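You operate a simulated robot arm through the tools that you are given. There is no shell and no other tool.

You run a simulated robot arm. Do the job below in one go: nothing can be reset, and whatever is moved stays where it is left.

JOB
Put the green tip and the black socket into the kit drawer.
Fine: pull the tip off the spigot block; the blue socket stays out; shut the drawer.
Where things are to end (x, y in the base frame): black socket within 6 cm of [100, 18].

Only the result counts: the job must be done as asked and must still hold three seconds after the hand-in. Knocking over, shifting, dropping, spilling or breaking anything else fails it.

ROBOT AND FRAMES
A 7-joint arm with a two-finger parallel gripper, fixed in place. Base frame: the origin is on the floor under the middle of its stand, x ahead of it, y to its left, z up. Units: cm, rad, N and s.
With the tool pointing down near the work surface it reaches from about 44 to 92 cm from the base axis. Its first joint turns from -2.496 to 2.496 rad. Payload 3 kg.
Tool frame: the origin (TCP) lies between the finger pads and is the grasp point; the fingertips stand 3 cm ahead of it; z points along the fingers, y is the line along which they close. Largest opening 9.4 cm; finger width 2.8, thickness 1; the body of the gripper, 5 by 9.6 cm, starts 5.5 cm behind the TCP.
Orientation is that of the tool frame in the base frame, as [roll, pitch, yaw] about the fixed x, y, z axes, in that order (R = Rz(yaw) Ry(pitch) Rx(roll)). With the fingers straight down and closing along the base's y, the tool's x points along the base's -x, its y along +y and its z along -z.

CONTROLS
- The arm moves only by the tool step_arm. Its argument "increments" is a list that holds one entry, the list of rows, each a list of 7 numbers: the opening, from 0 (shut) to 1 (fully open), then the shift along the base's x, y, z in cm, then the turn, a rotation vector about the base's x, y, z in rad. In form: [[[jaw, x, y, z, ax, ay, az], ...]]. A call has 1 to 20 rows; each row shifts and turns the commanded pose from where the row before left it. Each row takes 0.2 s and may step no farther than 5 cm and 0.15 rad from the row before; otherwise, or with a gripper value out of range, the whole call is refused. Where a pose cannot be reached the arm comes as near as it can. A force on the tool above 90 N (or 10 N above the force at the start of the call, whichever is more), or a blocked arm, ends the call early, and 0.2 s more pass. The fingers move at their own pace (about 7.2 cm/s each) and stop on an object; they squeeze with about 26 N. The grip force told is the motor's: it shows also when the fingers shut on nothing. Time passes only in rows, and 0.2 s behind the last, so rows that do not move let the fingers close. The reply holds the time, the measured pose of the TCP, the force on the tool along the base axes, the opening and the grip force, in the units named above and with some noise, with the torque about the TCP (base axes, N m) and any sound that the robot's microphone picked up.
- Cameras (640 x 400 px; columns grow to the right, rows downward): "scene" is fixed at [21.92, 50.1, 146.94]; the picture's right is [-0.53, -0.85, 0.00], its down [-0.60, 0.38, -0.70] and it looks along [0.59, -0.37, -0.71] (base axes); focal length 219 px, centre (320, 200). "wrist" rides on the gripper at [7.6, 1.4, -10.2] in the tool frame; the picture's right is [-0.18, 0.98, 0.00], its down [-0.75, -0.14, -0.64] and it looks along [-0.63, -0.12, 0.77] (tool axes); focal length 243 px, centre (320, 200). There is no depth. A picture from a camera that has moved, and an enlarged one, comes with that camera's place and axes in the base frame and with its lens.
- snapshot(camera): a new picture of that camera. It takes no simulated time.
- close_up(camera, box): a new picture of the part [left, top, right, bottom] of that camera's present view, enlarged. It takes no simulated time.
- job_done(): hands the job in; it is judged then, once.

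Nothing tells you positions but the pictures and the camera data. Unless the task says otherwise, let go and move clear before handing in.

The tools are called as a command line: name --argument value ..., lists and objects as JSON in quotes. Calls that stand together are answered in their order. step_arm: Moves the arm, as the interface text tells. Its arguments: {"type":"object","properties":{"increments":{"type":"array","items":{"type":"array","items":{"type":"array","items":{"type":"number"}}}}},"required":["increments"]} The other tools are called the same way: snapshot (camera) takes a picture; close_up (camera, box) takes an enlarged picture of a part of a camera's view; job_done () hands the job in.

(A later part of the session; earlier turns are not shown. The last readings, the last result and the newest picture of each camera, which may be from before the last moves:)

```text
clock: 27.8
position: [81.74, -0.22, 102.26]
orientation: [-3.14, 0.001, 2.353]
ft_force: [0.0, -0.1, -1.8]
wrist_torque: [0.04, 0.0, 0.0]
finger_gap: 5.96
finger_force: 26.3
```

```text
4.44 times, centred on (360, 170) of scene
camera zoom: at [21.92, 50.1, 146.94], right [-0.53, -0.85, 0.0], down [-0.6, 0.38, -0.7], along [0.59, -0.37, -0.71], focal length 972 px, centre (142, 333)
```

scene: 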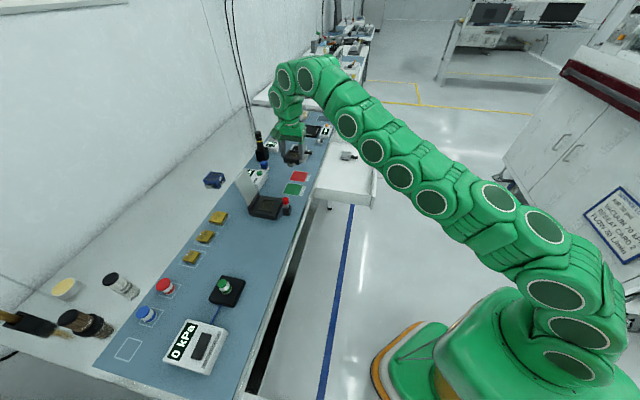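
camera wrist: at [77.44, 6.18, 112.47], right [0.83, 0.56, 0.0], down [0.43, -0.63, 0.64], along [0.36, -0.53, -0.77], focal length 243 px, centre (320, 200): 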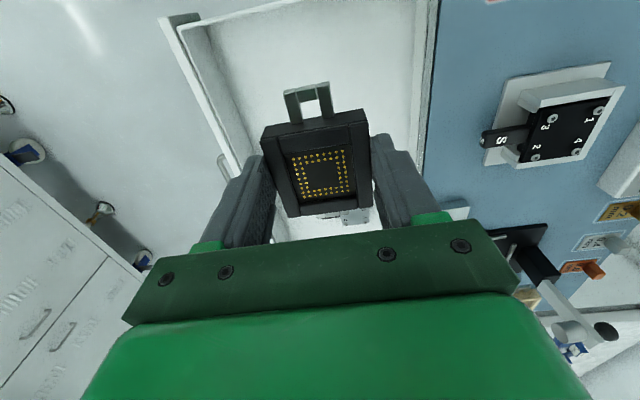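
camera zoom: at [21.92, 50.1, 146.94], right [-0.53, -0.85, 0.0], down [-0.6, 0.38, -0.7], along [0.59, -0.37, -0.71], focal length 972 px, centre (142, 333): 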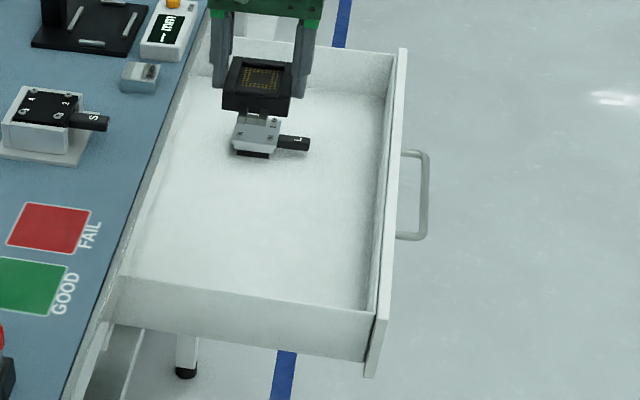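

The drawer floor is at roughly z≈75 with walls up to z≈81.7, and the bench edge is at n≈67.5, well clear of the hand. I'll lower the socket into the drawer in stages.

step_arm --increments '[[[0.3, 0, 0, -4, 0, 0, 0], [0.3, 0, 0, -4, 0, 0, 0], [0.3, 0, 0, -4, 0, 0, 0], [0.3, 0, 0, -4, 0, 0, 0], [0.3, 0, 0, -3, 0, 0, 0], [0.3, 0, 0, 0, 0, 0, 0]]]'

close_up --camera "scene" --box '[300, 125, 400, 215]'

snapshot --camera "wrist"

```text
clock: 29.2
position: [82.09, -0.14, 83.39]
orientation: [-3.14, 0.003, 2.355]
ft_force: [0.9, 0.5, -1.5]
wrist_torque: [0.02, 0.0, -0.01]
finger_gap: 5.94
finger_force: 26.3
```

```text
4.44 times, centred on (350, 170) of scene
camera zoom: at [21.92, 50.1, 146.94], right [-0.53, -0.85, 0.0], down [-0.6, 0.38, -0.7], along [0.59, -0.37, -0.71], focal length 972 px, centre (187, 333)
```

zoom: 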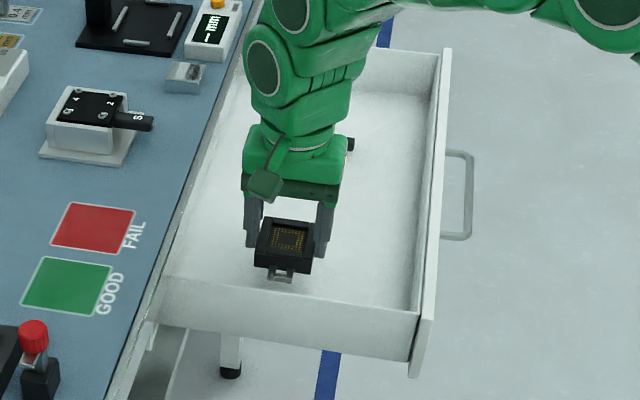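

```text
taken
camera wrist: at [77.6, 6.28, 93.52], right [0.83, 0.56, 0.0], down [0.43, -0.63, 0.64], along [0.36, -0.53, -0.77], focal length 243 px, centre (320, 200)
```

wrist: 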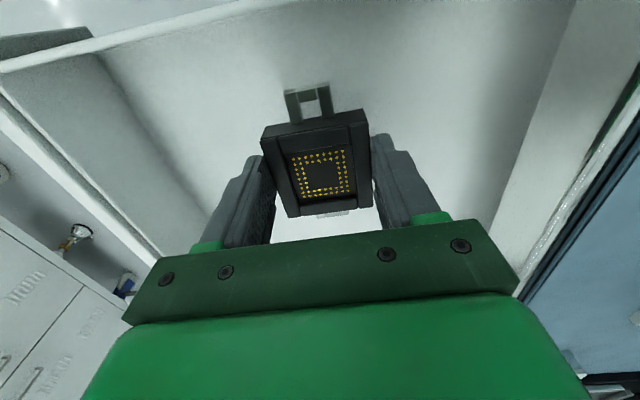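

The drawer floor still works out at about z≈75, with good clearance all round. I'll keep lowering, slowly near the floor.

step_arm --increments '[[[0.3, -0.1, 0, -1.5, 0, 0, 0], [0.3, -0.1, 0, -1.2, 0, 0, 0], [0.3, 0, 0, -0.8, 0, 0, 0], [0.3, 0, 0, 0, 0, 0, 0]]]'

close_up --camera "scene" --box '[320, 155, 390, 205]'

```text
clock: 30.2
position: [81.8, -0.26, 79.86]
orientation: [-3.141, 0.002, 2.355]
ft_force: [-0.3, 0.7, -1.2]
wrist_torque: [0.01, 0.01, -0.02]
finger_gap: 5.96
finger_force: 25.9
```

```text
8.00 times, centred on (355, 180) of scene
camera zoom: at [21.92, 50.1, 146.94], right [-0.53, -0.85, 0.0], down [-0.6, 0.38, -0.7], along [0.59, -0.37, -0.71], focal length 1750 px, centre (40, 360)
```

zoom: 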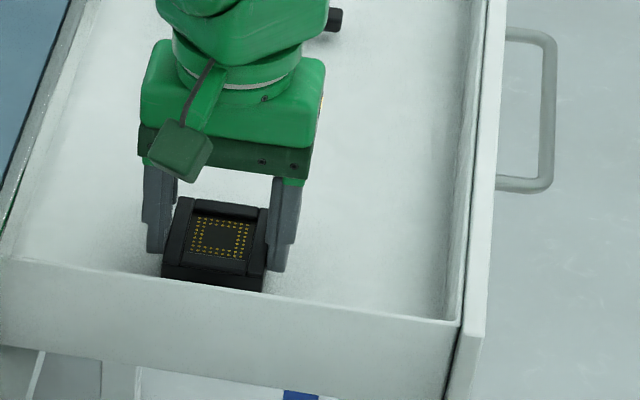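

step_arm --increments '[[[0.3, 0, 0, -0.3, 0, 0, 0], [0.3, 0, 0, -0.2, 0, 0, 0], [0.3, 0, 0, 0, 0, 0, 0]]]'

```text
clock: 31.0
position: [81.84, -0.21, 79.28]
orientation: [-3.141, 0.001, 2.355]
ft_force: [0.4, 0.4, -1.5]
wrist_torque: [0.01, 0.0, -0.02]
finger_gap: 5.96
finger_force: 26.0
```

The tool still shows no contact at z=79.28. I'll keep lowering in small steps until the floor shows in the force reading.

step_arm --increments '[[[0.3, 0, 0, -0.2, 0, 0, 0], [0.3, 0, 0, -0.2, 0, 0, 0], [0.3, 0, 0, 0, 0, 0, 0]]]'

close_up --camera "scene" --box '[320, 155, 390, 205]'

snapshot --camera "wrist"

```text
clock: 31.8
position: [81.7, -0.32, 79.1]
orientation: [-3.141, 0.002, 2.355]
ft_force: [0.4, 0.3, 21.7]
wrist_torque: [-0.02, -0.02, 0.07]
finger_gap: 5.97
finger_force: 26.2
```

```text
8.00 times, centred on (355, 180) of scene
camera zoom: at [21.92, 50.1, 146.94], right [-0.53, -0.85, 0.0], down [-0.6, 0.38, -0.7], along [0.59, -0.37, -0.71], focal length 1750 px, centre (40, 360)
```

zoom: 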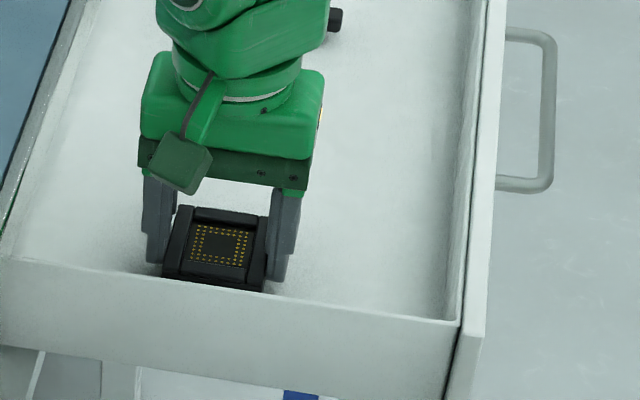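

```text
taken
camera wrist: at [77.35, 6.19, 89.2], right [0.83, 0.56, 0.0], down [0.43, -0.63, 0.64], along [0.36, -0.53, -0.77], focal length 243 px, centre (320, 200)
```

wrist: 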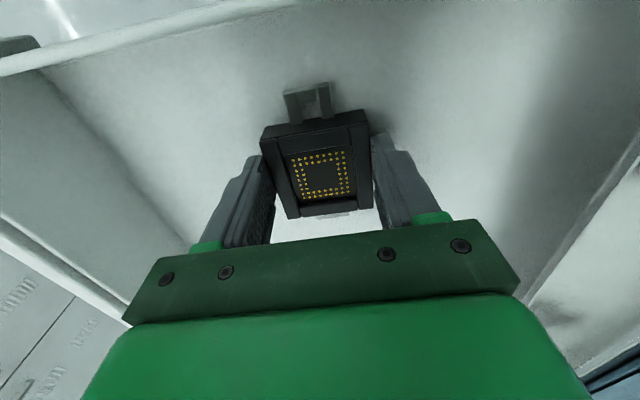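

The socket has touched the drawer floor at TCP z≈79.1. I'll relieve the pressure slightly, open the jaws and lift away.

step_arm --increments '[[[0.3, 0, 0, 0.12, 0, 0, 0], [0.75, 0, 0, 0, 0, 0, 0], [0.85, 0, 0, 0, 0, 0, 0], [0.85, 0, 0, 0, 0, 0, 0], [0.85, 0, 0, 1.5, 0, 0, 0], [0.85, 0, 0, 3, 0, 0, 0], [0.85, 0, 0, 4, 0, 0, 0], [0.85, 0, 0, 4, 0, 0, 0], [0.85, 0, 0, 4, 0, 0, 0], [0.85, 0, 0, 4, 0, 0, 0], [0.85, 0, 0, 0, 0, 0, 0]]]'

close_up --camera "scene" --box '[300, 125, 400, 215]'

snapshot --camera "wrist"

```text
clock: 34.2
position: [81.76, -0.22, 99.53]
orientation: [-3.14, -0.002, 2.355]
ft_force: [-0.5, -0.3, 0.2]
wrist_torque: [0.02, -0.02, 0.0]
finger_gap: 7.98
finger_force: 0.0
```

```text
4.44 times, centred on (350, 170) of scene
camera zoom: at [21.92, 50.1, 146.94], right [-0.53, -0.85, 0.0], down [-0.6, 0.38, -0.7], along [0.59, -0.37, -0.71], focal length 972 px, centre (187, 333)
```

zoom: 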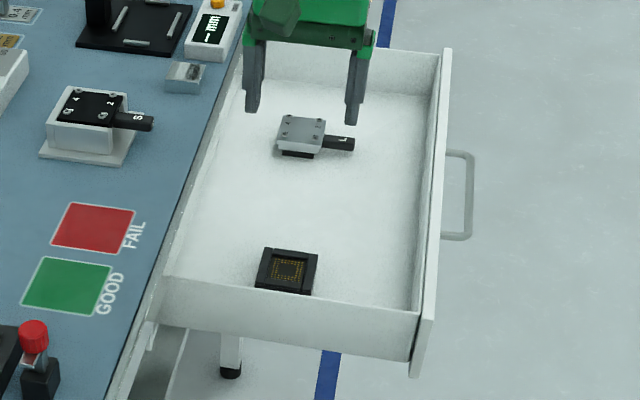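

```text
taken
camera wrist: at [77.33, 6.2, 109.82], right [0.83, 0.56, 0.0], down [0.43, -0.63, 0.64], along [0.36, -0.53, -0.77], focal length 243 px, centre (320, 200)
```

wrist: 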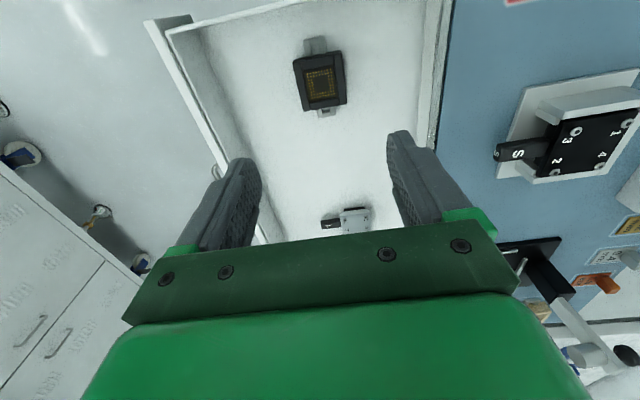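

The black socket now sits flat in the drawer near its target. Next I'll go up and across to the green tip on the spigot block.

step_arm --increments '[[[0.85, 0, 0, 4, 0, 0, 0], [0.85, 0, 0, 4, 0, 0, 0], [0.85, -1, 2, 4, 0, 0, 0], [0.85, -2.2, 4.2, 0, 0, 0, 0], [0.85, -2.2, 4.2, 0, 0, 0, 0], [0.85, -2.2, 4.2, 0, 0, 0, 0], [0.85, -2.2, 4.2, 0, 0, 0, 0], [0.85, -2.2, 4.2, 0, 0, 0, 0], [0.85, -2.2, 4.2, 0, 0, 0, 0], [0.85, -2.2, 4.2, 0, 0, 0, 0], [0.85, -2.2, 4.2, 0, 0, 0, 0], [0.85, -2.2, 4.2, 0, 0, 0, 0], [0.85, -2.2, 4.2, 0, 0, 0, 0], [0.85, -2.2, 4.2, 0, 0, 0, 0], [0.85, -2.2, 4.2, 0, 0, 0, 0], [0.85, -2.2, 4.2, 0, 0, 0, 0], [0.85, -1.2, 2.5, 0, 0, 0, 0], [0.85, 0, 0, 0, 0, 0, 0]]]'

snapshot --camera "wrist"

snapshot --camera "scene"

```text
clock: 38.0
position: [51.05, 58.94, 111.65]
orientation: [-3.14, 0.002, 2.355]
ft_force: [0.5, -0.2, 0.2]
wrist_torque: [-0.02, 0.02, 0.0]
finger_gap: 7.99
finger_force: 0.2
```

```text
taken
camera wrist: at [46.54, 65.35, 121.7], right [0.83, 0.56, 0.0], down [0.43, -0.63, 0.64], along [0.36, -0.53, -0.77], focal length 243 px, centre (320, 200)
```

wrist: 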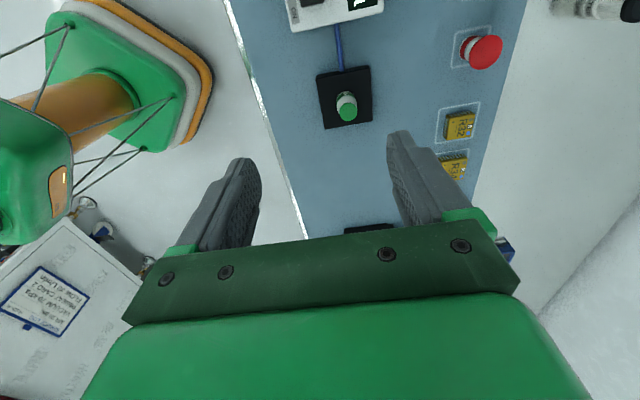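

```text
taken
```

scene: 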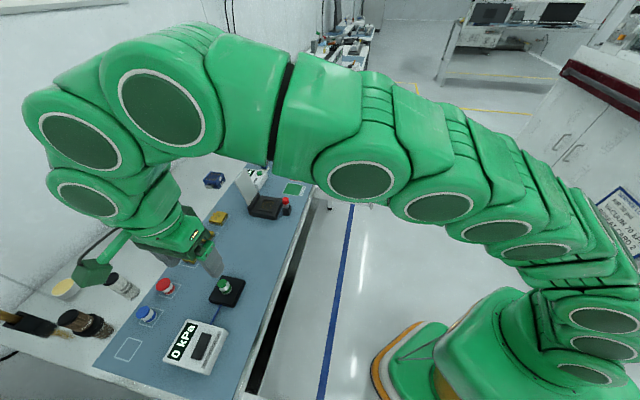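

close_up --camera "wrist" --box '[280, 30, 420, 150]'

close_up --camera "scene" --box '[190, 260, 260, 320]'

```text
3.33 times, centred on (350, 90) of wrist
camera zoom: at [46.54, 65.35, 121.7], right [0.83, 0.56, 0.0], down [0.43, -0.63, 0.64], along [0.36, -0.53, -0.77], focal length 809 px, centre (220, 567)
```

zoom: 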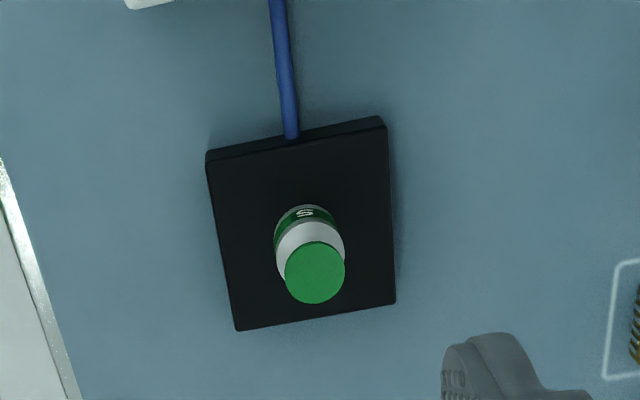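

```text
6.67 times, centred on (225, 290) of scene
camera zoom: at [21.92, 50.1, 146.94], right [-0.53, -0.85, 0.0], down [-0.6, 0.38, -0.7], along [0.59, -0.37, -0.71], focal length 1458 px, centre (953, -400)
```

zoom: 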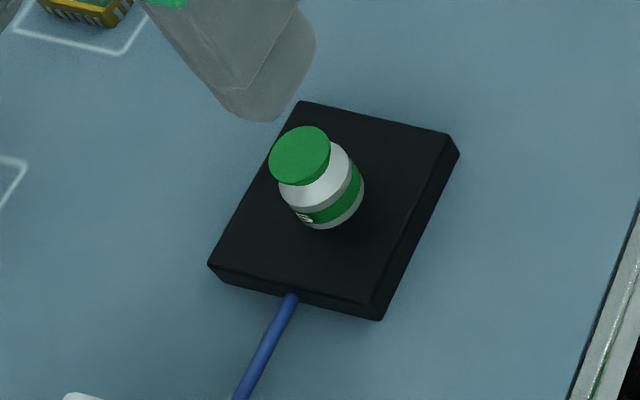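

The green tip's axis is near (55.1, 58.65), with its top at z≈92.9, a body about 2.7 cm wide, and the block top near z≈88.5. I'll move directly above it and check alignment.

step_arm --increments '[[[0.6, 1.35, -0.1, -3, 0, 0, 0], [0.6, 1.35, -0.1, -3, 0, 0, 0], [0.6, 1.35, -0.1, -3, 0, 0, 0], [0.6, 0, 0, -1.65, 0, 0, 0], [0.6, 0, 0, 0, 0, 0, 0]]]'

snapshot --camera "wrist"

close_up --camera "scene" --box '[160, 230, 270, 330]'

```text
clock: 39.2
position: [55.11, 58.52, 100.86]
orientation: [3.141, 0.002, 2.354]
ft_force: [0.3, -0.7, -0.1]
wrist_torque: [-0.04, 0.01, -0.01]
finger_gap: 5.64
finger_force: 0.0
```

```text
taken
camera wrist: at [50.62, 65.07, 111.08], right [0.83, 0.56, 0.0], down [0.43, -0.63, 0.64], along [0.36, -0.53, -0.77], focal length 243 px, centre (320, 200)
```

wrist: 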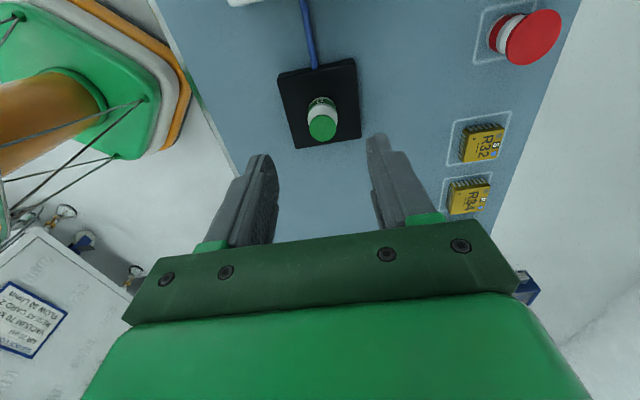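

```text
4.00 times, centred on (215, 280) of scene
camera zoom: at [21.92, 50.1, 146.94], right [-0.53, -0.85, 0.0], down [-0.6, 0.38, -0.7], along [0.59, -0.37, -0.71], focal length 875 px, centre (740, -120)
```

zoom: 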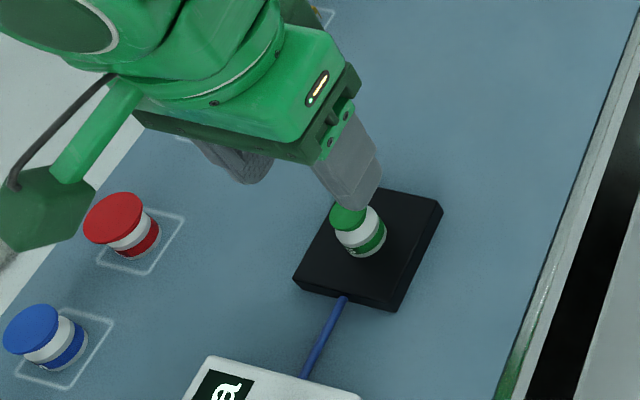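

The alignment is good to within about 0.2 cm. I'll descend around the tip body.

step_arm --increments '[[[0.6, 0.1, 0.12, -2, 0, 0, 0], [0.6, 0, 0, -2, 0, 0, 0], [0.6, 0, 0, -2, 0, 0, 0], [0.6, 0, 0, -1.5, 0, 0, 0], [0.6, 0, 0, -0.7, 0, 0, 0], [0.6, 0, 0, 0, 0, 0, 0]]]'

snapshot --camera "wrist"

close_up --camera "scene" --box '[180, 250, 260, 320]'

```text
clock: 40.6
position: [55.11, 58.6, 92.56]
orientation: [-3.139, 0.001, 2.354]
ft_force: [0.0, 0.1, 0.9]
wrist_torque: [0.01, -0.02, -0.02]
finger_gap: 5.64
finger_force: 0.2
```

```text
taken
camera wrist: at [50.63, 65.13, 102.85], right [0.83, 0.56, 0.0], down [0.43, -0.63, 0.64], along [0.36, -0.53, -0.77], focal length 243 px, centre (320, 200)
```

wrist: 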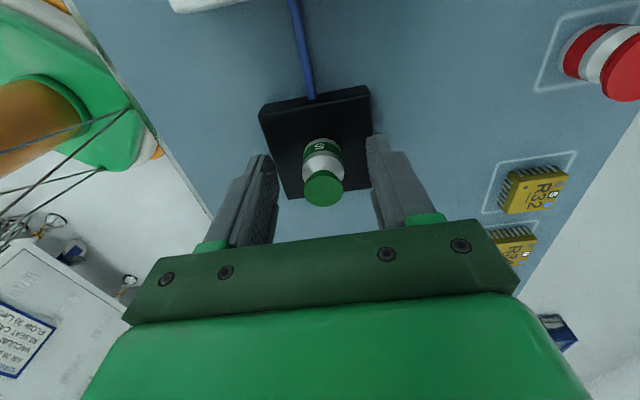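

```text
5.71 times, centred on (220, 285) of scene
camera zoom: at [21.92, 50.1, 146.94], right [-0.53, -0.85, 0.0], down [-0.6, 0.38, -0.7], along [0.59, -0.37, -0.71], focal length 1250 px, centre (891, -286)
```

zoom: 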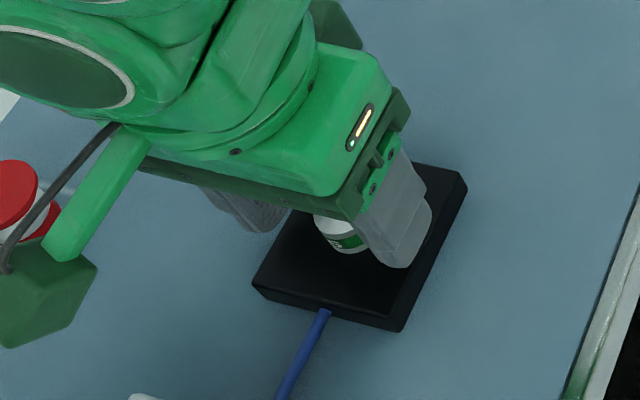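

The tip body sits centred between the fingers. I'll lower another 0.3 cm and close.

step_arm --increments '[[[0.6, 0, 0, -0.3, 0, 0, 0], [0.6, 0, 0, 0, 0, 0, 0], [0, 0, 0, 0, 0, 0, 0], [0, 0, 0, 0, 0, 0, 0], [0, 0, 0, 0, 0, 0, 0]]]'

snapshot --camera "wrist"

```text
clock: 41.8
position: [55.0, 58.74, 92.29]
orientation: [-3.141, 0.003, 2.354]
ft_force: [0.3, -0.4, 0.0]
wrist_torque: [0.01, 0.04, -0.03]
finger_gap: 2.47
finger_force: 25.7
```

```text
taken
camera wrist: at [50.65, 65.13, 102.55], right [0.83, 0.56, 0.0], down [0.43, -0.63, 0.64], along [0.36, -0.53, -0.77], focal length 243 px, centre (320, 200)
```

wrist: 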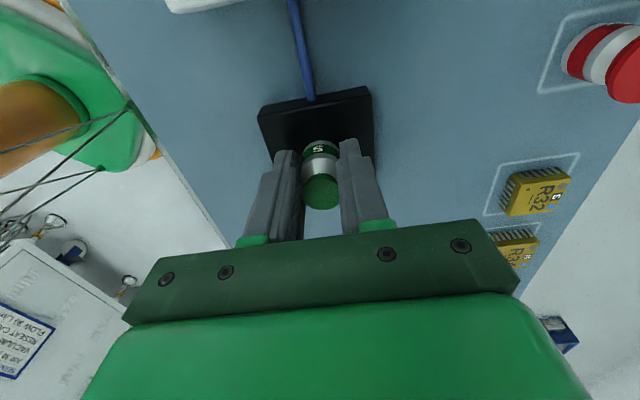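

The tip is gripped at 2.47 cm. I'll pull straight up slowly and watch the force and the block.

step_arm --increments '[[[0, 0, 0, 0.2, 0, 0, 0], [0, 0, 0, 0.2, 0, 0, 0], [0, 0, 0, 0.2, 0, 0, 0]]]'

snapshot --camera "wrist"

close_up --camera "scene" --box '[180, 250, 260, 320]'

```text
clock: 42.6
position: [55.12, 58.75, 93.04]
orientation: [-3.141, 0.002, 2.354]
ft_force: [-0.1, 0.2, 0.2]
wrist_torque: [-0.05, 0.0, 0.03]
finger_gap: 2.47
finger_force: 25.2
```

```text
taken
camera wrist: at [50.65, 65.12, 103.17], right [0.83, 0.56, 0.0], down [0.43, -0.63, 0.64], along [0.36, -0.53, -0.77], focal length 243 px, centre (320, 200)
```

wrist: 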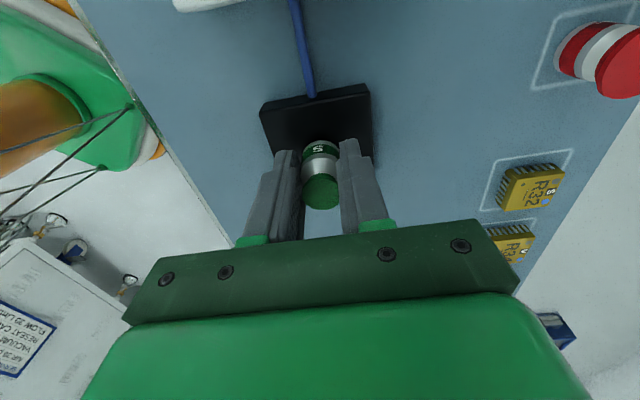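

```text
5.71 times, centred on (220, 285) of scene
camera zoom: at [21.92, 50.1, 146.94], right [-0.53, -0.85, 0.0], down [-0.6, 0.38, -0.7], along [0.59, -0.37, -0.71], focal length 1250 px, centre (891, -286)
```

zoom: 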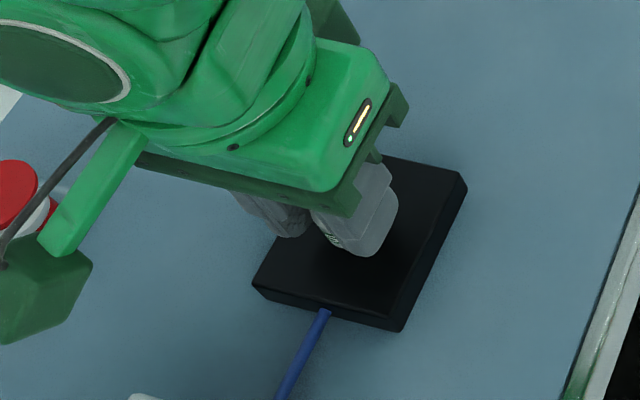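

The tip rises with the fingers at almost no force, and the block stays put. I'll keep lifting until the tip is clear of the spigot.

step_arm --increments '[[[0, 0, 0, 0.4, 0, 0, 0], [0, 0, 0, 0.5, 0, 0, 0], [0, 0, 0, 0.6, 0, 0, 0], [0, 0, 0, 0.8, 0, 0, 0], [0, 0, 0, 1, 0, 0, 0], [0, 0, 0, 1.5, 0, 0, 0], [0, 0, 0, 2, 0, 0, 0], [0, 0, 0, 3, 0, 0, 0], [0, 0, 0, 0, 0, 0, 0]]]'

snapshot --camera "wrist"

snapshot --camera "scene"

```text
clock: 44.6
position: [55.15, 58.76, 102.77]
orientation: [-3.14, 0.002, 2.355]
ft_force: [-1.0, 1.1, 0.0]
wrist_torque: [0.01, -0.01, 0.0]
finger_gap: 2.48
finger_force: 26.1
```

```text
taken
camera wrist: at [50.71, 65.06, 112.94], right [0.83, 0.56, 0.0], down [0.43, -0.63, 0.64], along [0.36, -0.53, -0.77], focal length 243 px, centre (320, 200)
```

wrist: 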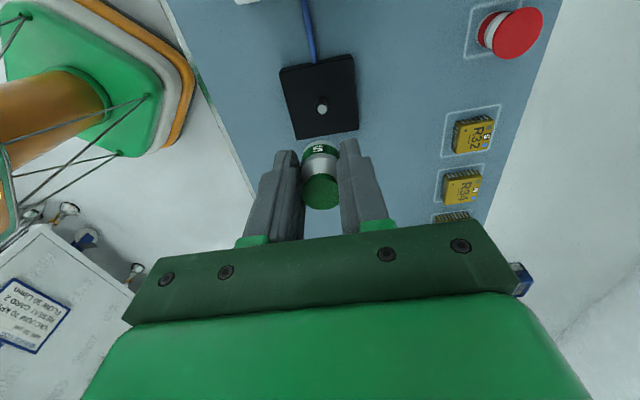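

```text
taken
```

scene: 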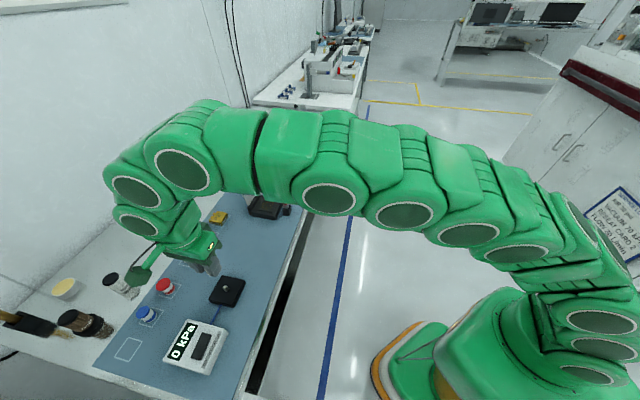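

The tip came off cleanly and the spigot block stayed in place. I'll carry the tip high, back over to the drawer.

step_arm --increments '[[[0, 0, 0, 3, 0, 0, 0], [0, 0, 0, 3, 0, 0, 0], [0, 0, 0, 3, 0, 0, 0], [0, 1.9, -4.34, 0, 0, 0, 0], [0, 1.9, -4.34, 0, 0, 0, 0], [0, 1.9, -4.34, 0, 0, 0, 0], [0, 1.9, -4.34, 0, 0, 0, 0], [0, 1.9, -4.34, 0, 0, 0, 0], [0, 1.9, -4.34, 0, 0, 0, 0], [0, 1.9, -4.34, 0, 0, 0, 0], [0, 1.9, -4.34, 0, 0, 0, 0], [0, 1.9, -4.34, 0, 0, 0, 0], [0, 1.9, -4.34, 0, 0, 0, 0], [0, 1.9, -4.34, 0, 0, 0, 0], [0, 1.9, -4.34, 0, 0, 0, 0], [0, 1.9, -4.34, 0, 0, 0, 0], [0, 1.9, -4.34, 0, 0, 0, 0], [0, 1.9, -4.34, 0, 0, 0, 0], [0, 0, 0, 0, 0, 0, 0]]]'

snapshot --camera "wrist"

snapshot --camera "scene"

```text
clock: 48.6
position: [83.38, -6.35, 111.74]
orientation: [-3.14, 0.002, 2.354]
ft_force: [0.6, 0.3, -0.2]
wrist_torque: [0.02, 0.0, 0.0]
finger_gap: 2.47
finger_force: 25.4
```

```text
taken
camera wrist: at [79.07, 0.01, 121.92], right [0.83, 0.56, 0.0], down [0.43, -0.63, 0.64], along [0.36, -0.53, -0.77], focal length 243 px, centre (320, 200)
```

wrist: 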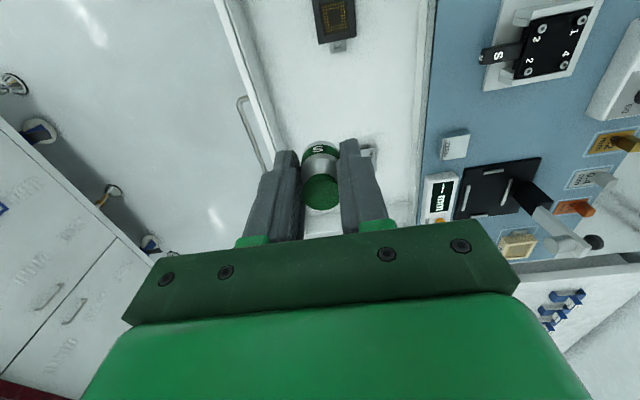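

```text
taken
```

scene: 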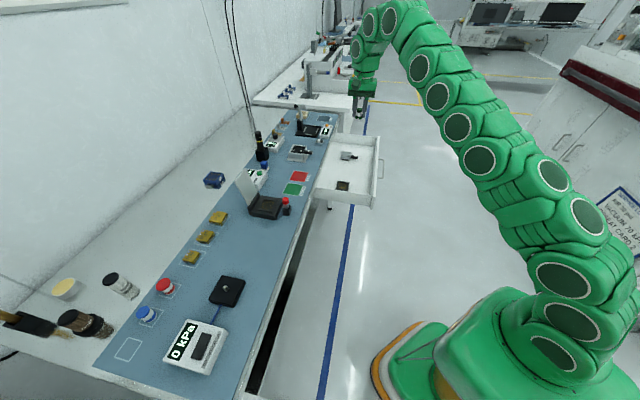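

The tip is over the drawer. I'll shift to a free spot to the right of the socket and lower it part way.

step_arm --increments '[[[0, 1.09, -2.12, 0, 0, 0, 0], [0, 1.09, -2.12, 0, 0, 0, 0], [0, 0, 0, -4, 0, 0, 0], [0, 0, 0, -4, 0, 0, 0], [0, 0, 0, -4, 0, 0, 0], [0, 0, 0, -4, 0, 0, 0], [0, 0, 0, -4, 0, 0, 0], [0, 0, 0, -4, 0, 0, 0], [0, 0, 0, -2.5, 0, 0, 0], [0, 0, 0, 0, 0, 0, 0]]]'

snapshot --camera "wrist"

close_up --camera "scene" --box '[300, 125, 400, 215]'

```text
clock: 50.8
position: [83.42, -7.47, 84.38]
orientation: [-3.14, 0.0, 2.354]
ft_force: [-0.2, 0.4, 0.2]
wrist_torque: [-0.02, -0.02, -0.01]
finger_gap: 2.47
finger_force: 25.8
out of reach, approached as far as the arm can: row 1, 2
```

```text
taken
camera wrist: at [79.01, -1.0, 94.58], right [0.83, 0.56, 0.0], down [0.43, -0.63, 0.64], along [0.36, -0.53, -0.77], focal length 243 px, centre (320, 200)
```

wrist: 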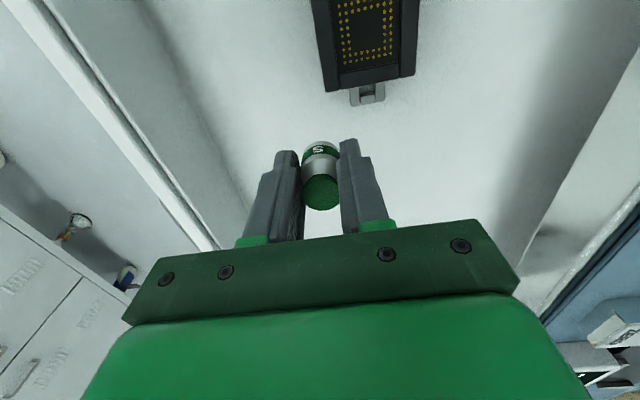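

```text
4.44 times, centred on (350, 170) of scene
camera zoom: at [21.92, 50.1, 146.94], right [-0.53, -0.85, 0.0], down [-0.6, 0.38, -0.7], along [0.59, -0.37, -0.71], focal length 972 px, centre (187, 333)
```

zoom: 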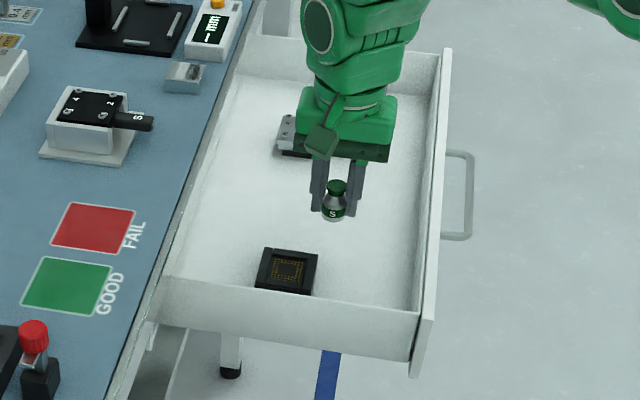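

Two rows were out of reach at that height, so the tip is a bit nearer the socket than I wanted. I'll shift 2.5 cm further along the drawer at this lower height before setting it down.

step_arm --increments '[[[0, 0.9, -0.9, 0, 0, 0, 0], [0, 0.9, -0.9, 0, 0, 0, 0], [0, 0, 0, 0, 0, 0, 0]]]'

snapshot --camera "wrist"

```text
clock: 51.6
position: [85.06, -9.2, 84.27]
orientation: [-3.14, 0.0, 2.355]
ft_force: [-0.1, 0.4, -0.2]
wrist_torque: [-0.02, -0.02, 0.01]
finger_gap: 2.46
finger_force: 25.5
```

```text
taken
camera wrist: at [80.75, -2.8, 94.51], right [0.83, 0.56, 0.0], down [0.43, -0.63, 0.64], along [0.36, -0.53, -0.77], focal length 243 px, centre (320, 200)
```

wrist: 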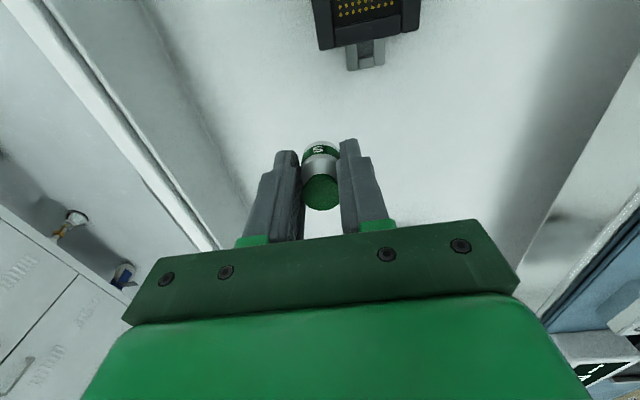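

There is now enough room between the tip and the socket. I'll lower towards the floor.

step_arm --increments '[[[0, 0, 0, -1.5, 0, 0, 0], [0, 0, 0, -1.2, 0, 0, 0], [0, 0, 0, -0.8, 0, 0, 0], [0, 0, 0, -0.3, 0, 0, 0], [0, 0, 0, 0, 0, 0, 0]]]'

```text
clock: 52.8
position: [85.18, -9.06, 80.54]
orientation: [-3.141, 0.002, 2.356]
ft_force: [-0.4, 1.1, -1.0]
wrist_torque: [0.04, 0.01, -0.03]
finger_gap: 2.46
finger_force: 26.1
```

step_arm --increments '[[[0, 0, 0, -0.2, 0, 0, 0], [0, 0, 0, -0.2, 0, 0, 0], [0, 0, 0, 0, 0, 0, 0]]]'

close_up --camera "scene" --box '[330, 140, 390, 200]'

```text
clock: 53.6
position: [85.33, -9.18, 80.08]
orientation: [-3.141, 0.0, 2.355]
ft_force: [-0.8, -0.3, -0.2]
wrist_torque: [0.02, -0.02, 0.03]
finger_gap: 2.48
finger_force: 26.5
```

```text
6.67 times, centred on (360, 170) of scene
camera zoom: at [21.92, 50.1, 146.94], right [-0.53, -0.85, 0.0], down [-0.6, 0.38, -0.7], along [0.59, -0.37, -0.71], focal length 1458 px, centre (53, 400)
```

zoom: 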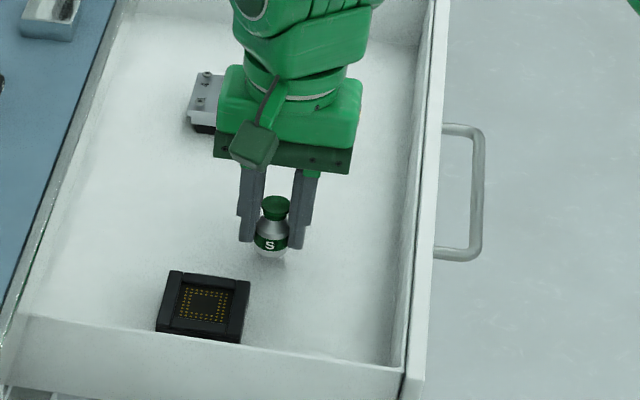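

No contact yet, so I'll keep lowering in 0.2 cm steps.

step_arm --increments '[[[0, 0, 0, -0.2, 0, 0, 0], [0, 0, 0, -0.15, 0, 0, 0], [0, 0, 0, 0, 0, 0, 0]]]'

```text
clock: 54.4
position: [85.29, -9.21, 79.82]
orientation: [-3.141, 0.001, 2.354]
ft_force: [0.8, 0.4, -0.7]
wrist_torque: [0.03, -0.01, 0.04]
finger_gap: 2.5
finger_force: 26.4
```

step_arm --increments '[[[0, 0, 0, -0.15, 0, 0, 0], [0, 0, 0, -0.15, 0, 0, 0], [0, 0, 0, 0, 0, 0, 0]]]'

```text
clock: 55.2
position: [85.33, -9.2, 79.43]
orientation: [-3.139, 0.003, 2.354]
ft_force: [0.1, 0.4, -0.7]
wrist_torque: [-0.01, 0.03, 0.0]
finger_gap: 2.48
finger_force: 25.9
```

step_arm --increments '[[[0, 0, 0, -0.12, 0, 0, 0], [0, 0, 0, -0.12, 0, 0, 0], [0, 0, 0, 0, 0, 0, 0]]]'

close_up --camera "scene" --box '[330, 140, 390, 200]'

snapshot --camera "wrist"

```text
clock: 56.0
position: [85.31, -9.15, 79.15]
orientation: [-3.141, 0.002, 2.353]
ft_force: [0.1, 0.8, -0.4]
wrist_torque: [0.05, 0.04, 0.01]
finger_gap: 2.49
finger_force: 26.0
```

```text
6.67 times, centred on (360, 170) of scene
camera zoom: at [21.92, 50.1, 146.94], right [-0.53, -0.85, 0.0], down [-0.6, 0.38, -0.7], along [0.59, -0.37, -0.71], focal length 1458 px, centre (53, 400)
```

zoom: 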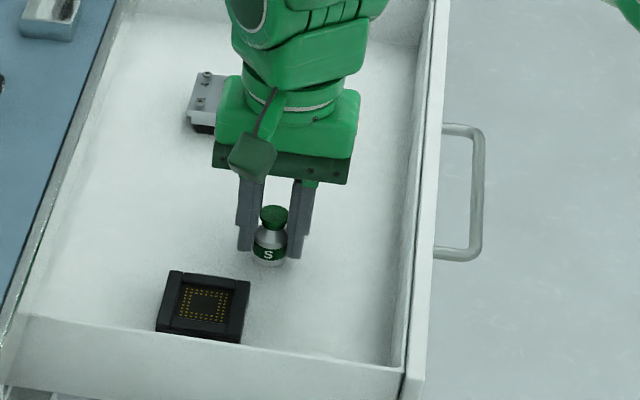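

```text
taken
camera wrist: at [80.83, -2.78, 89.41], right [0.83, 0.56, 0.0], down [0.43, -0.63, 0.64], along [0.36, -0.53, -0.77], focal length 243 px, centre (320, 200)
```

wrist: 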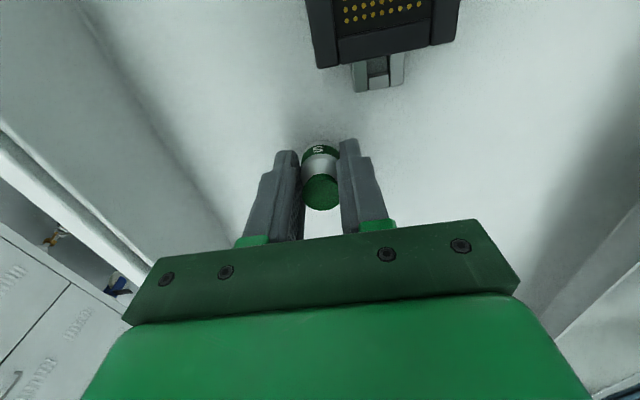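

step_arm --increments '[[[0, 0, 0, -0.12, 0, 0, 0], [0, 0, 0, -0.1, 0, 0, 0], [0, 0, 0, 0, 0, 0, 0]]]'

```text
clock: 56.8
position: [85.19, -9.17, 79.23]
orientation: [3.141, 0.004, 2.355]
ft_force: [-2.1, 2.9, 19.9]
wrist_torque: [0.11, 0.03, 0.0]
finger_gap: 2.47
finger_force: 25.8
```

The tip has touched the floor. I'll relieve the pressure, open gently and lift straight up.

step_arm --increments '[[[0, 0, 0, 0.12, 0, 0, 0], [0, 0, 0, 0, 0, 0, 0], [0.35, 0, 0, 0, 0, 0, 0], [0.5, 0, 0, 0, 0, 0, 0], [0.5, 0, 0, 0, 0, 0, 0], [0.5, 0, 0, 1, 0, 0, 0], [0.5, 0, 0, 2, 0, 0, 0], [0.5, 0, 0, 3, 0, 0, 0], [0.5, 0, 0, 4, 0, 0, 0], [0.5, 0, 0, 4, 0, 0, 0], [0.5, 0, 0, 4, 0, 0, 0], [0.5, 0, 0, 0, 0, 0, 0]]]'

close_up --camera "scene" --box '[300, 125, 400, 215]'

snapshot --camera "wrist"

```text
clock: 59.4
position: [85.32, -9.33, 96.98]
orientation: [-3.14, -0.001, 2.354]
ft_force: [-0.1, 0.2, -0.1]
wrist_torque: [0.0, -0.02, -0.01]
finger_gap: 4.72
finger_force: 0.1
```

```text
4.44 times, centred on (350, 170) of scene
camera zoom: at [21.92, 50.1, 146.94], right [-0.53, -0.85, 0.0], down [-0.6, 0.38, -0.7], along [0.59, -0.37, -0.71], focal length 972 px, centre (187, 333)
```

zoom: 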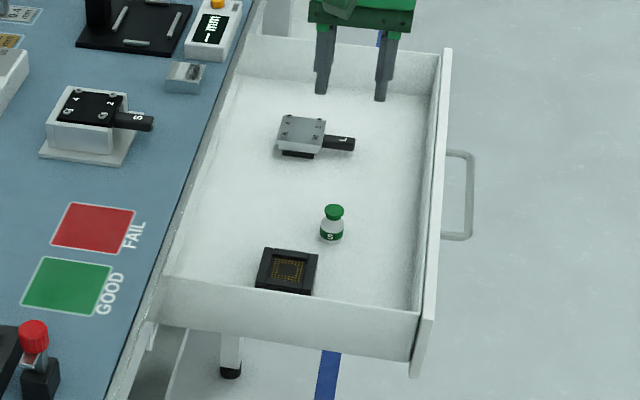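

```text
taken
camera wrist: at [80.83, -2.84, 107.19], right [0.83, 0.56, 0.0], down [0.43, -0.63, 0.64], along [0.36, -0.53, -0.77], focal length 243 px, centre (320, 200)
```

wrist: 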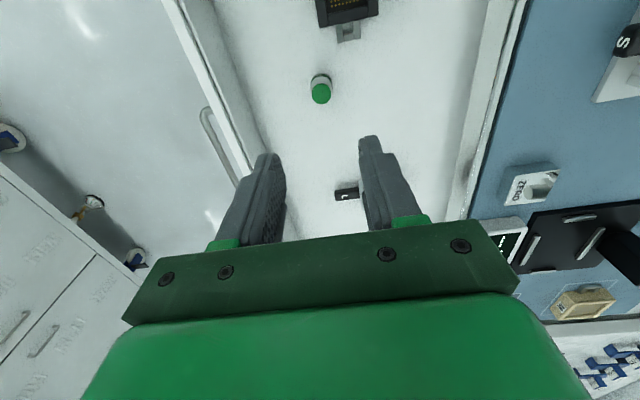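

The tip stands upright and the socket is in place. Next I'll move clear of the drawer, turn the tool horizontal again and return to the handle.

step_arm --increments '[[[0.5, 0, 0, 4, 0, 0, 0], [0.5, -1, -2, 4, 0, 0, 0], [0.5, -2.3, -3.9, 0, 0, 0, 0], [0.5, -2.3, -3.9, 0, 0, 0, 0], [0.5, -2.3, -3.9, 0, 0, 0, 0], [0.5, -2.3, -3.9, 0, 0, 0, 0], [0.5, -2.3, -3.9, 0, 0, 0, 0], [0.5, 0, 0, 0, 0.1029, -0.1029, 0], [0.5, 0, 0, 0, 0.1029, -0.1029, 0], [0.5, 0, 0, 0, 0.1029, -0.1029, 0], [0.5, 0, 0, 0, 0.1029, -0.1029, 0], [0.5, 0, 0, 0, 0.1029, -0.1029, 0], [0.5, 0, 0, 0, 0.1029, -0.1029, 0], [0.5, 0, 0, 0, 0.1029, -0.1029, 0], [0.5, 0, 0, 0, 0.1029, -0.1029, 0], [0.5, 0, 0, 0, 0.1029, -0.1029, 0], [0.5, 0, 0, 0, 0, 0, 0]]]'

snapshot --camera "wrist"

snapshot --camera "scene"

```text
clock: 63.0
position: [72.82, -30.85, 105.12]
orientation: [1.83, -0.002, 2.355]
ft_force: [0.2, 0.0, 0.0]
wrist_torque: [0.0, 0.02, -0.04]
finger_gap: 4.7
finger_force: 0.1
```

```text
taken
camera wrist: at [60.55, -32.09, 109.13], right [0.31, 0.05, 0.95], down [0.07, -1.0, 0.03], along [0.95, 0.05, -0.31], focal length 243 px, centre (320, 200)
```

wrist: 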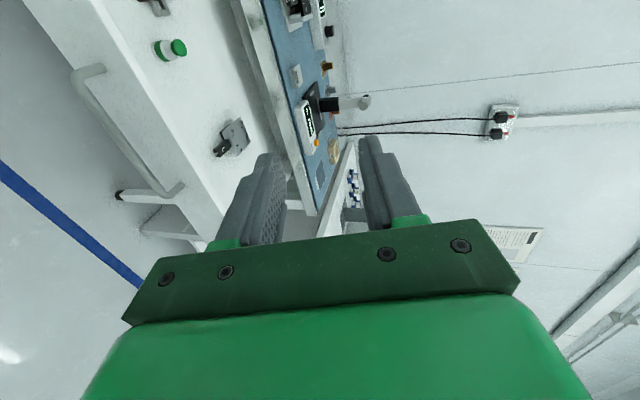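

```text
taken
```

scene: 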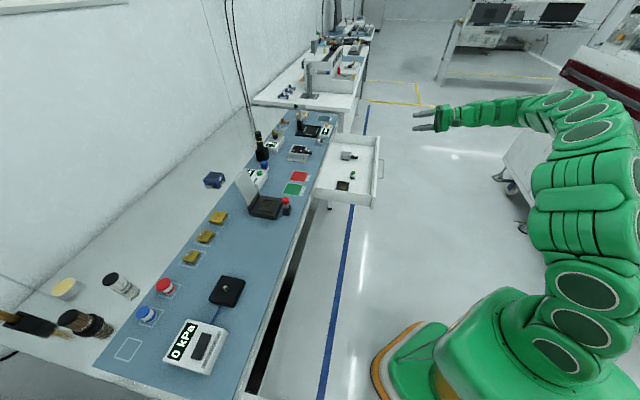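

The arm is back in front of the drawer, clear of it. I'll come down to handle height, still in front of the bar.

step_arm --increments '[[[0.5, 0, 0, -4.5, 0, 0, 0], [0.5, 0, 0, -4.5, 0, 0, 0], [0.5, 0, 0, -4.5, 0, 0, 0], [0.5, 0, 0, -4.5, 0, 0, 0], [0.5, 0, 0, -4.5, 0, 0, 0], [0.5, 0, 0, -4.2, 0, 0, 0], [0.5, 0, 0, 0, 0, 0, 0]]]'

snapshot --camera "wrist"

close_up --camera "scene" --box '[310, 120, 450, 220]'

```text
clock: 64.6
position: [72.66, -30.55, 78.43]
orientation: [1.834, -0.003, 2.353]
ft_force: [0.5, -0.3, -0.3]
wrist_torque: [0.01, -0.01, -0.03]
finger_gap: 4.72
finger_force: 0.0
```

```text
taken
camera wrist: at [60.46, -32.03, 82.34], right [0.31, 0.05, 0.95], down [0.07, -1.0, 0.03], along [0.95, 0.05, -0.31], focal length 243 px, centre (320, 200)
```

wrist: 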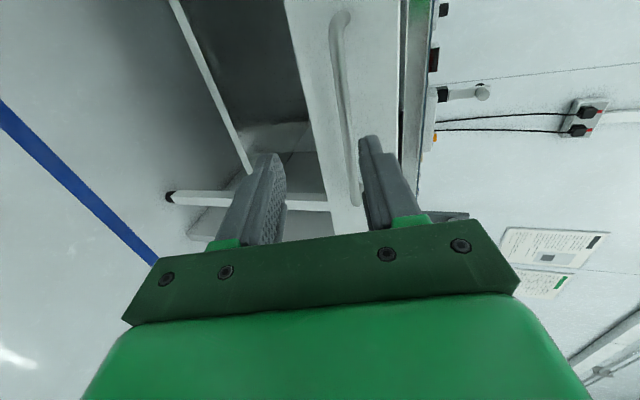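

```text
4.00 times, centred on (380, 170) of scene
camera zoom: at [21.92, 50.1, 146.94], right [-0.53, -0.85, 0.0], down [-0.6, 0.38, -0.7], along [0.59, -0.37, -0.71], focal length 875 px, centre (80, 320)
```

zoom: 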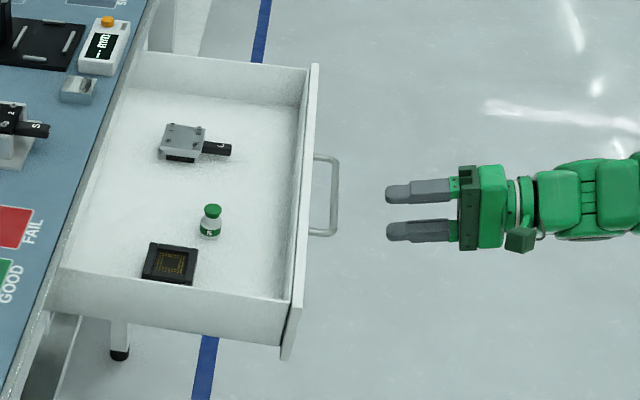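

The jaws line up with the bar as before. I'll advance, grip it, and then push slowly.

step_arm --increments '[[[0.5, 1.47, 1.42, 0, 0, 0, 0], [0.5, 1.47, 1.42, 0, 0, 0, 0], [0.5, 1.47, 1.42, 0, 0, 0, 0], [0.5, 1.47, 1.42, 0, 0, 0, 0], [0.5, 0, 0, 0, 0, 0, 0], [0, 0, 0, 0, 0, 0, 0], [0, 0, 0, 0, 0, 0, 0], [0, 0, 0, 0, 0, 0, 0]]]'

close_up --camera "scene" --box '[310, 120, 450, 220]'

```text
clock: 66.4
position: [78.56, -25.1, 78.21]
orientation: [1.834, -0.002, 2.354]
ft_force: [4.3, -4.4, -17.6]
wrist_torque: [-0.51, -0.25, 0.0]
finger_gap: 0.99
finger_force: 43.6
```

```text
4.00 times, centred on (380, 170) of scene
camera zoom: at [21.92, 50.1, 146.94], right [-0.53, -0.85, 0.0], down [-0.6, 0.38, -0.7], along [0.59, -0.37, -0.71], focal length 875 px, centre (80, 320)
```

zoom: 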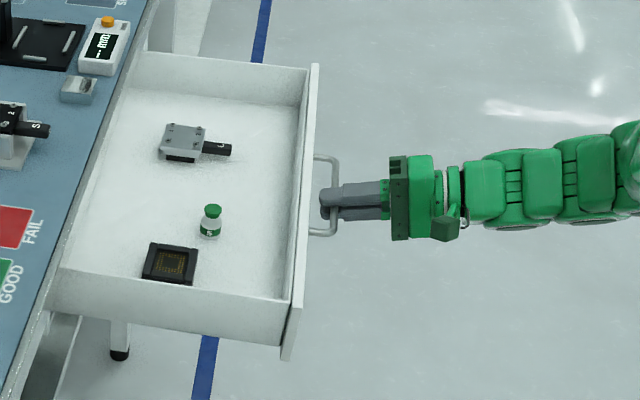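

The bar is gripped. I'll push the drawer in gently with a slow ramp so the tip stays standing.

step_arm --increments '[[[0, 0.1, 0.1, -0.06, 0, 0, 0], [0, 0.2, 0.2, -0.04, 0, 0, 0], [0, 0.3, 0.3, 0, 0, 0, 0], [0, 0.4, 0.4, 0, 0, 0, 0], [0, 0.5, 0.5, 0, 0, 0, 0], [0, 0.5, 0.5, 0, 0, 0, 0], [0, 0.5, 0.5, 0, 0, 0, 0], [0, 0.5, 0.5, 0, 0, 0, 0], [0, 0.4, 0.4, 0, 0, 0, 0], [0, 0.3, 0.3, 0, 0, 0, 0], [0, 0.2, 0.2, 0, 0, 0, 0], [0, 0.1, 0.1, 0, 0, 0, 0]]]'

close_up --camera "scene" --box '[310, 120, 450, 220]'

```text
clock: 69.0
position: [82.66, -21.05, 78.28]
orientation: [1.833, -0.001, 2.355]
ft_force: [-6.8, 6.7, -1.5]
wrist_torque: [-0.19, -0.17, 0.67]
finger_gap: 0.97
finger_force: 43.1
```

```text
4.00 times, centred on (380, 170) of scene
camera zoom: at [21.92, 50.1, 146.94], right [-0.53, -0.85, 0.0], down [-0.6, 0.38, -0.7], along [0.59, -0.37, -0.71], focal length 875 px, centre (80, 320)
```

zoom: 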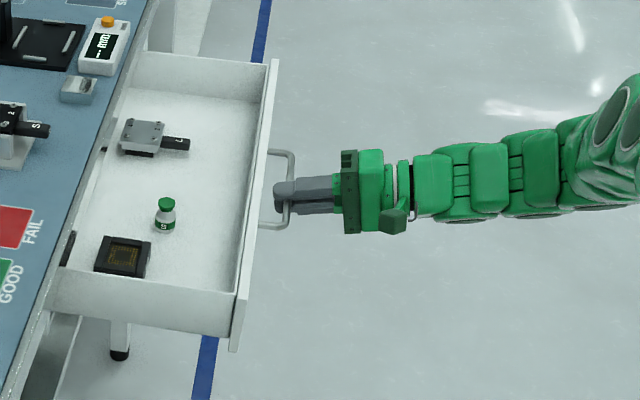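

The tip is still upright. Something dark is showing near the bench edge, so I'll look at it before going on.

close_up --camera "scene" --box '[310, 140, 370, 200]'

snapshot --camera "wrist"

```text
6.67 times, centred on (340, 170) of scene
camera zoom: at [21.92, 50.1, 146.94], right [-0.53, -0.85, 0.0], down [-0.6, 0.38, -0.7], along [0.59, -0.37, -0.71], focal length 1458 px, centre (187, 400)
```

zoom: 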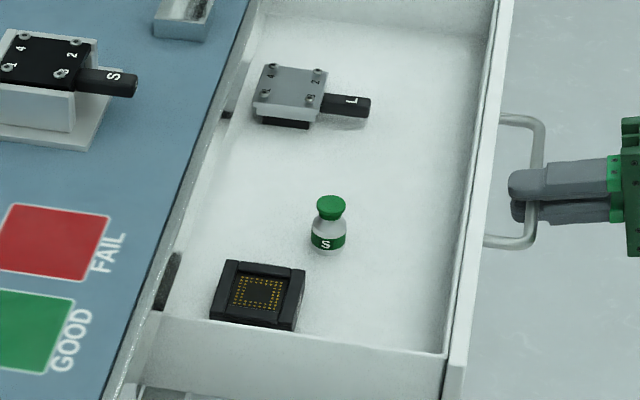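

```text
taken
camera wrist: at [70.45, -22.33, 82.32], right [0.31, 0.05, 0.95], down [0.07, -1.0, 0.03], along [0.95, 0.06, -0.31], focal length 243 px, centre (320, 200)
```

wrist: 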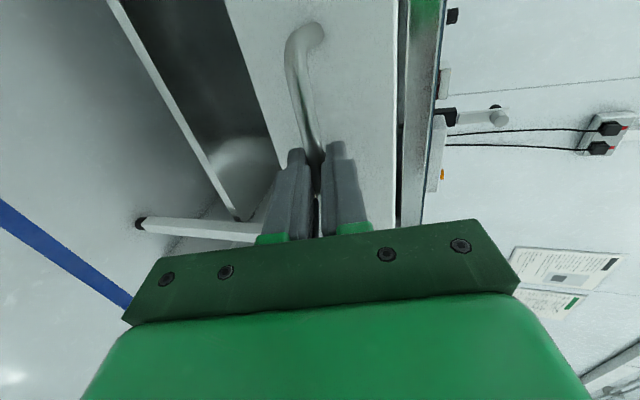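

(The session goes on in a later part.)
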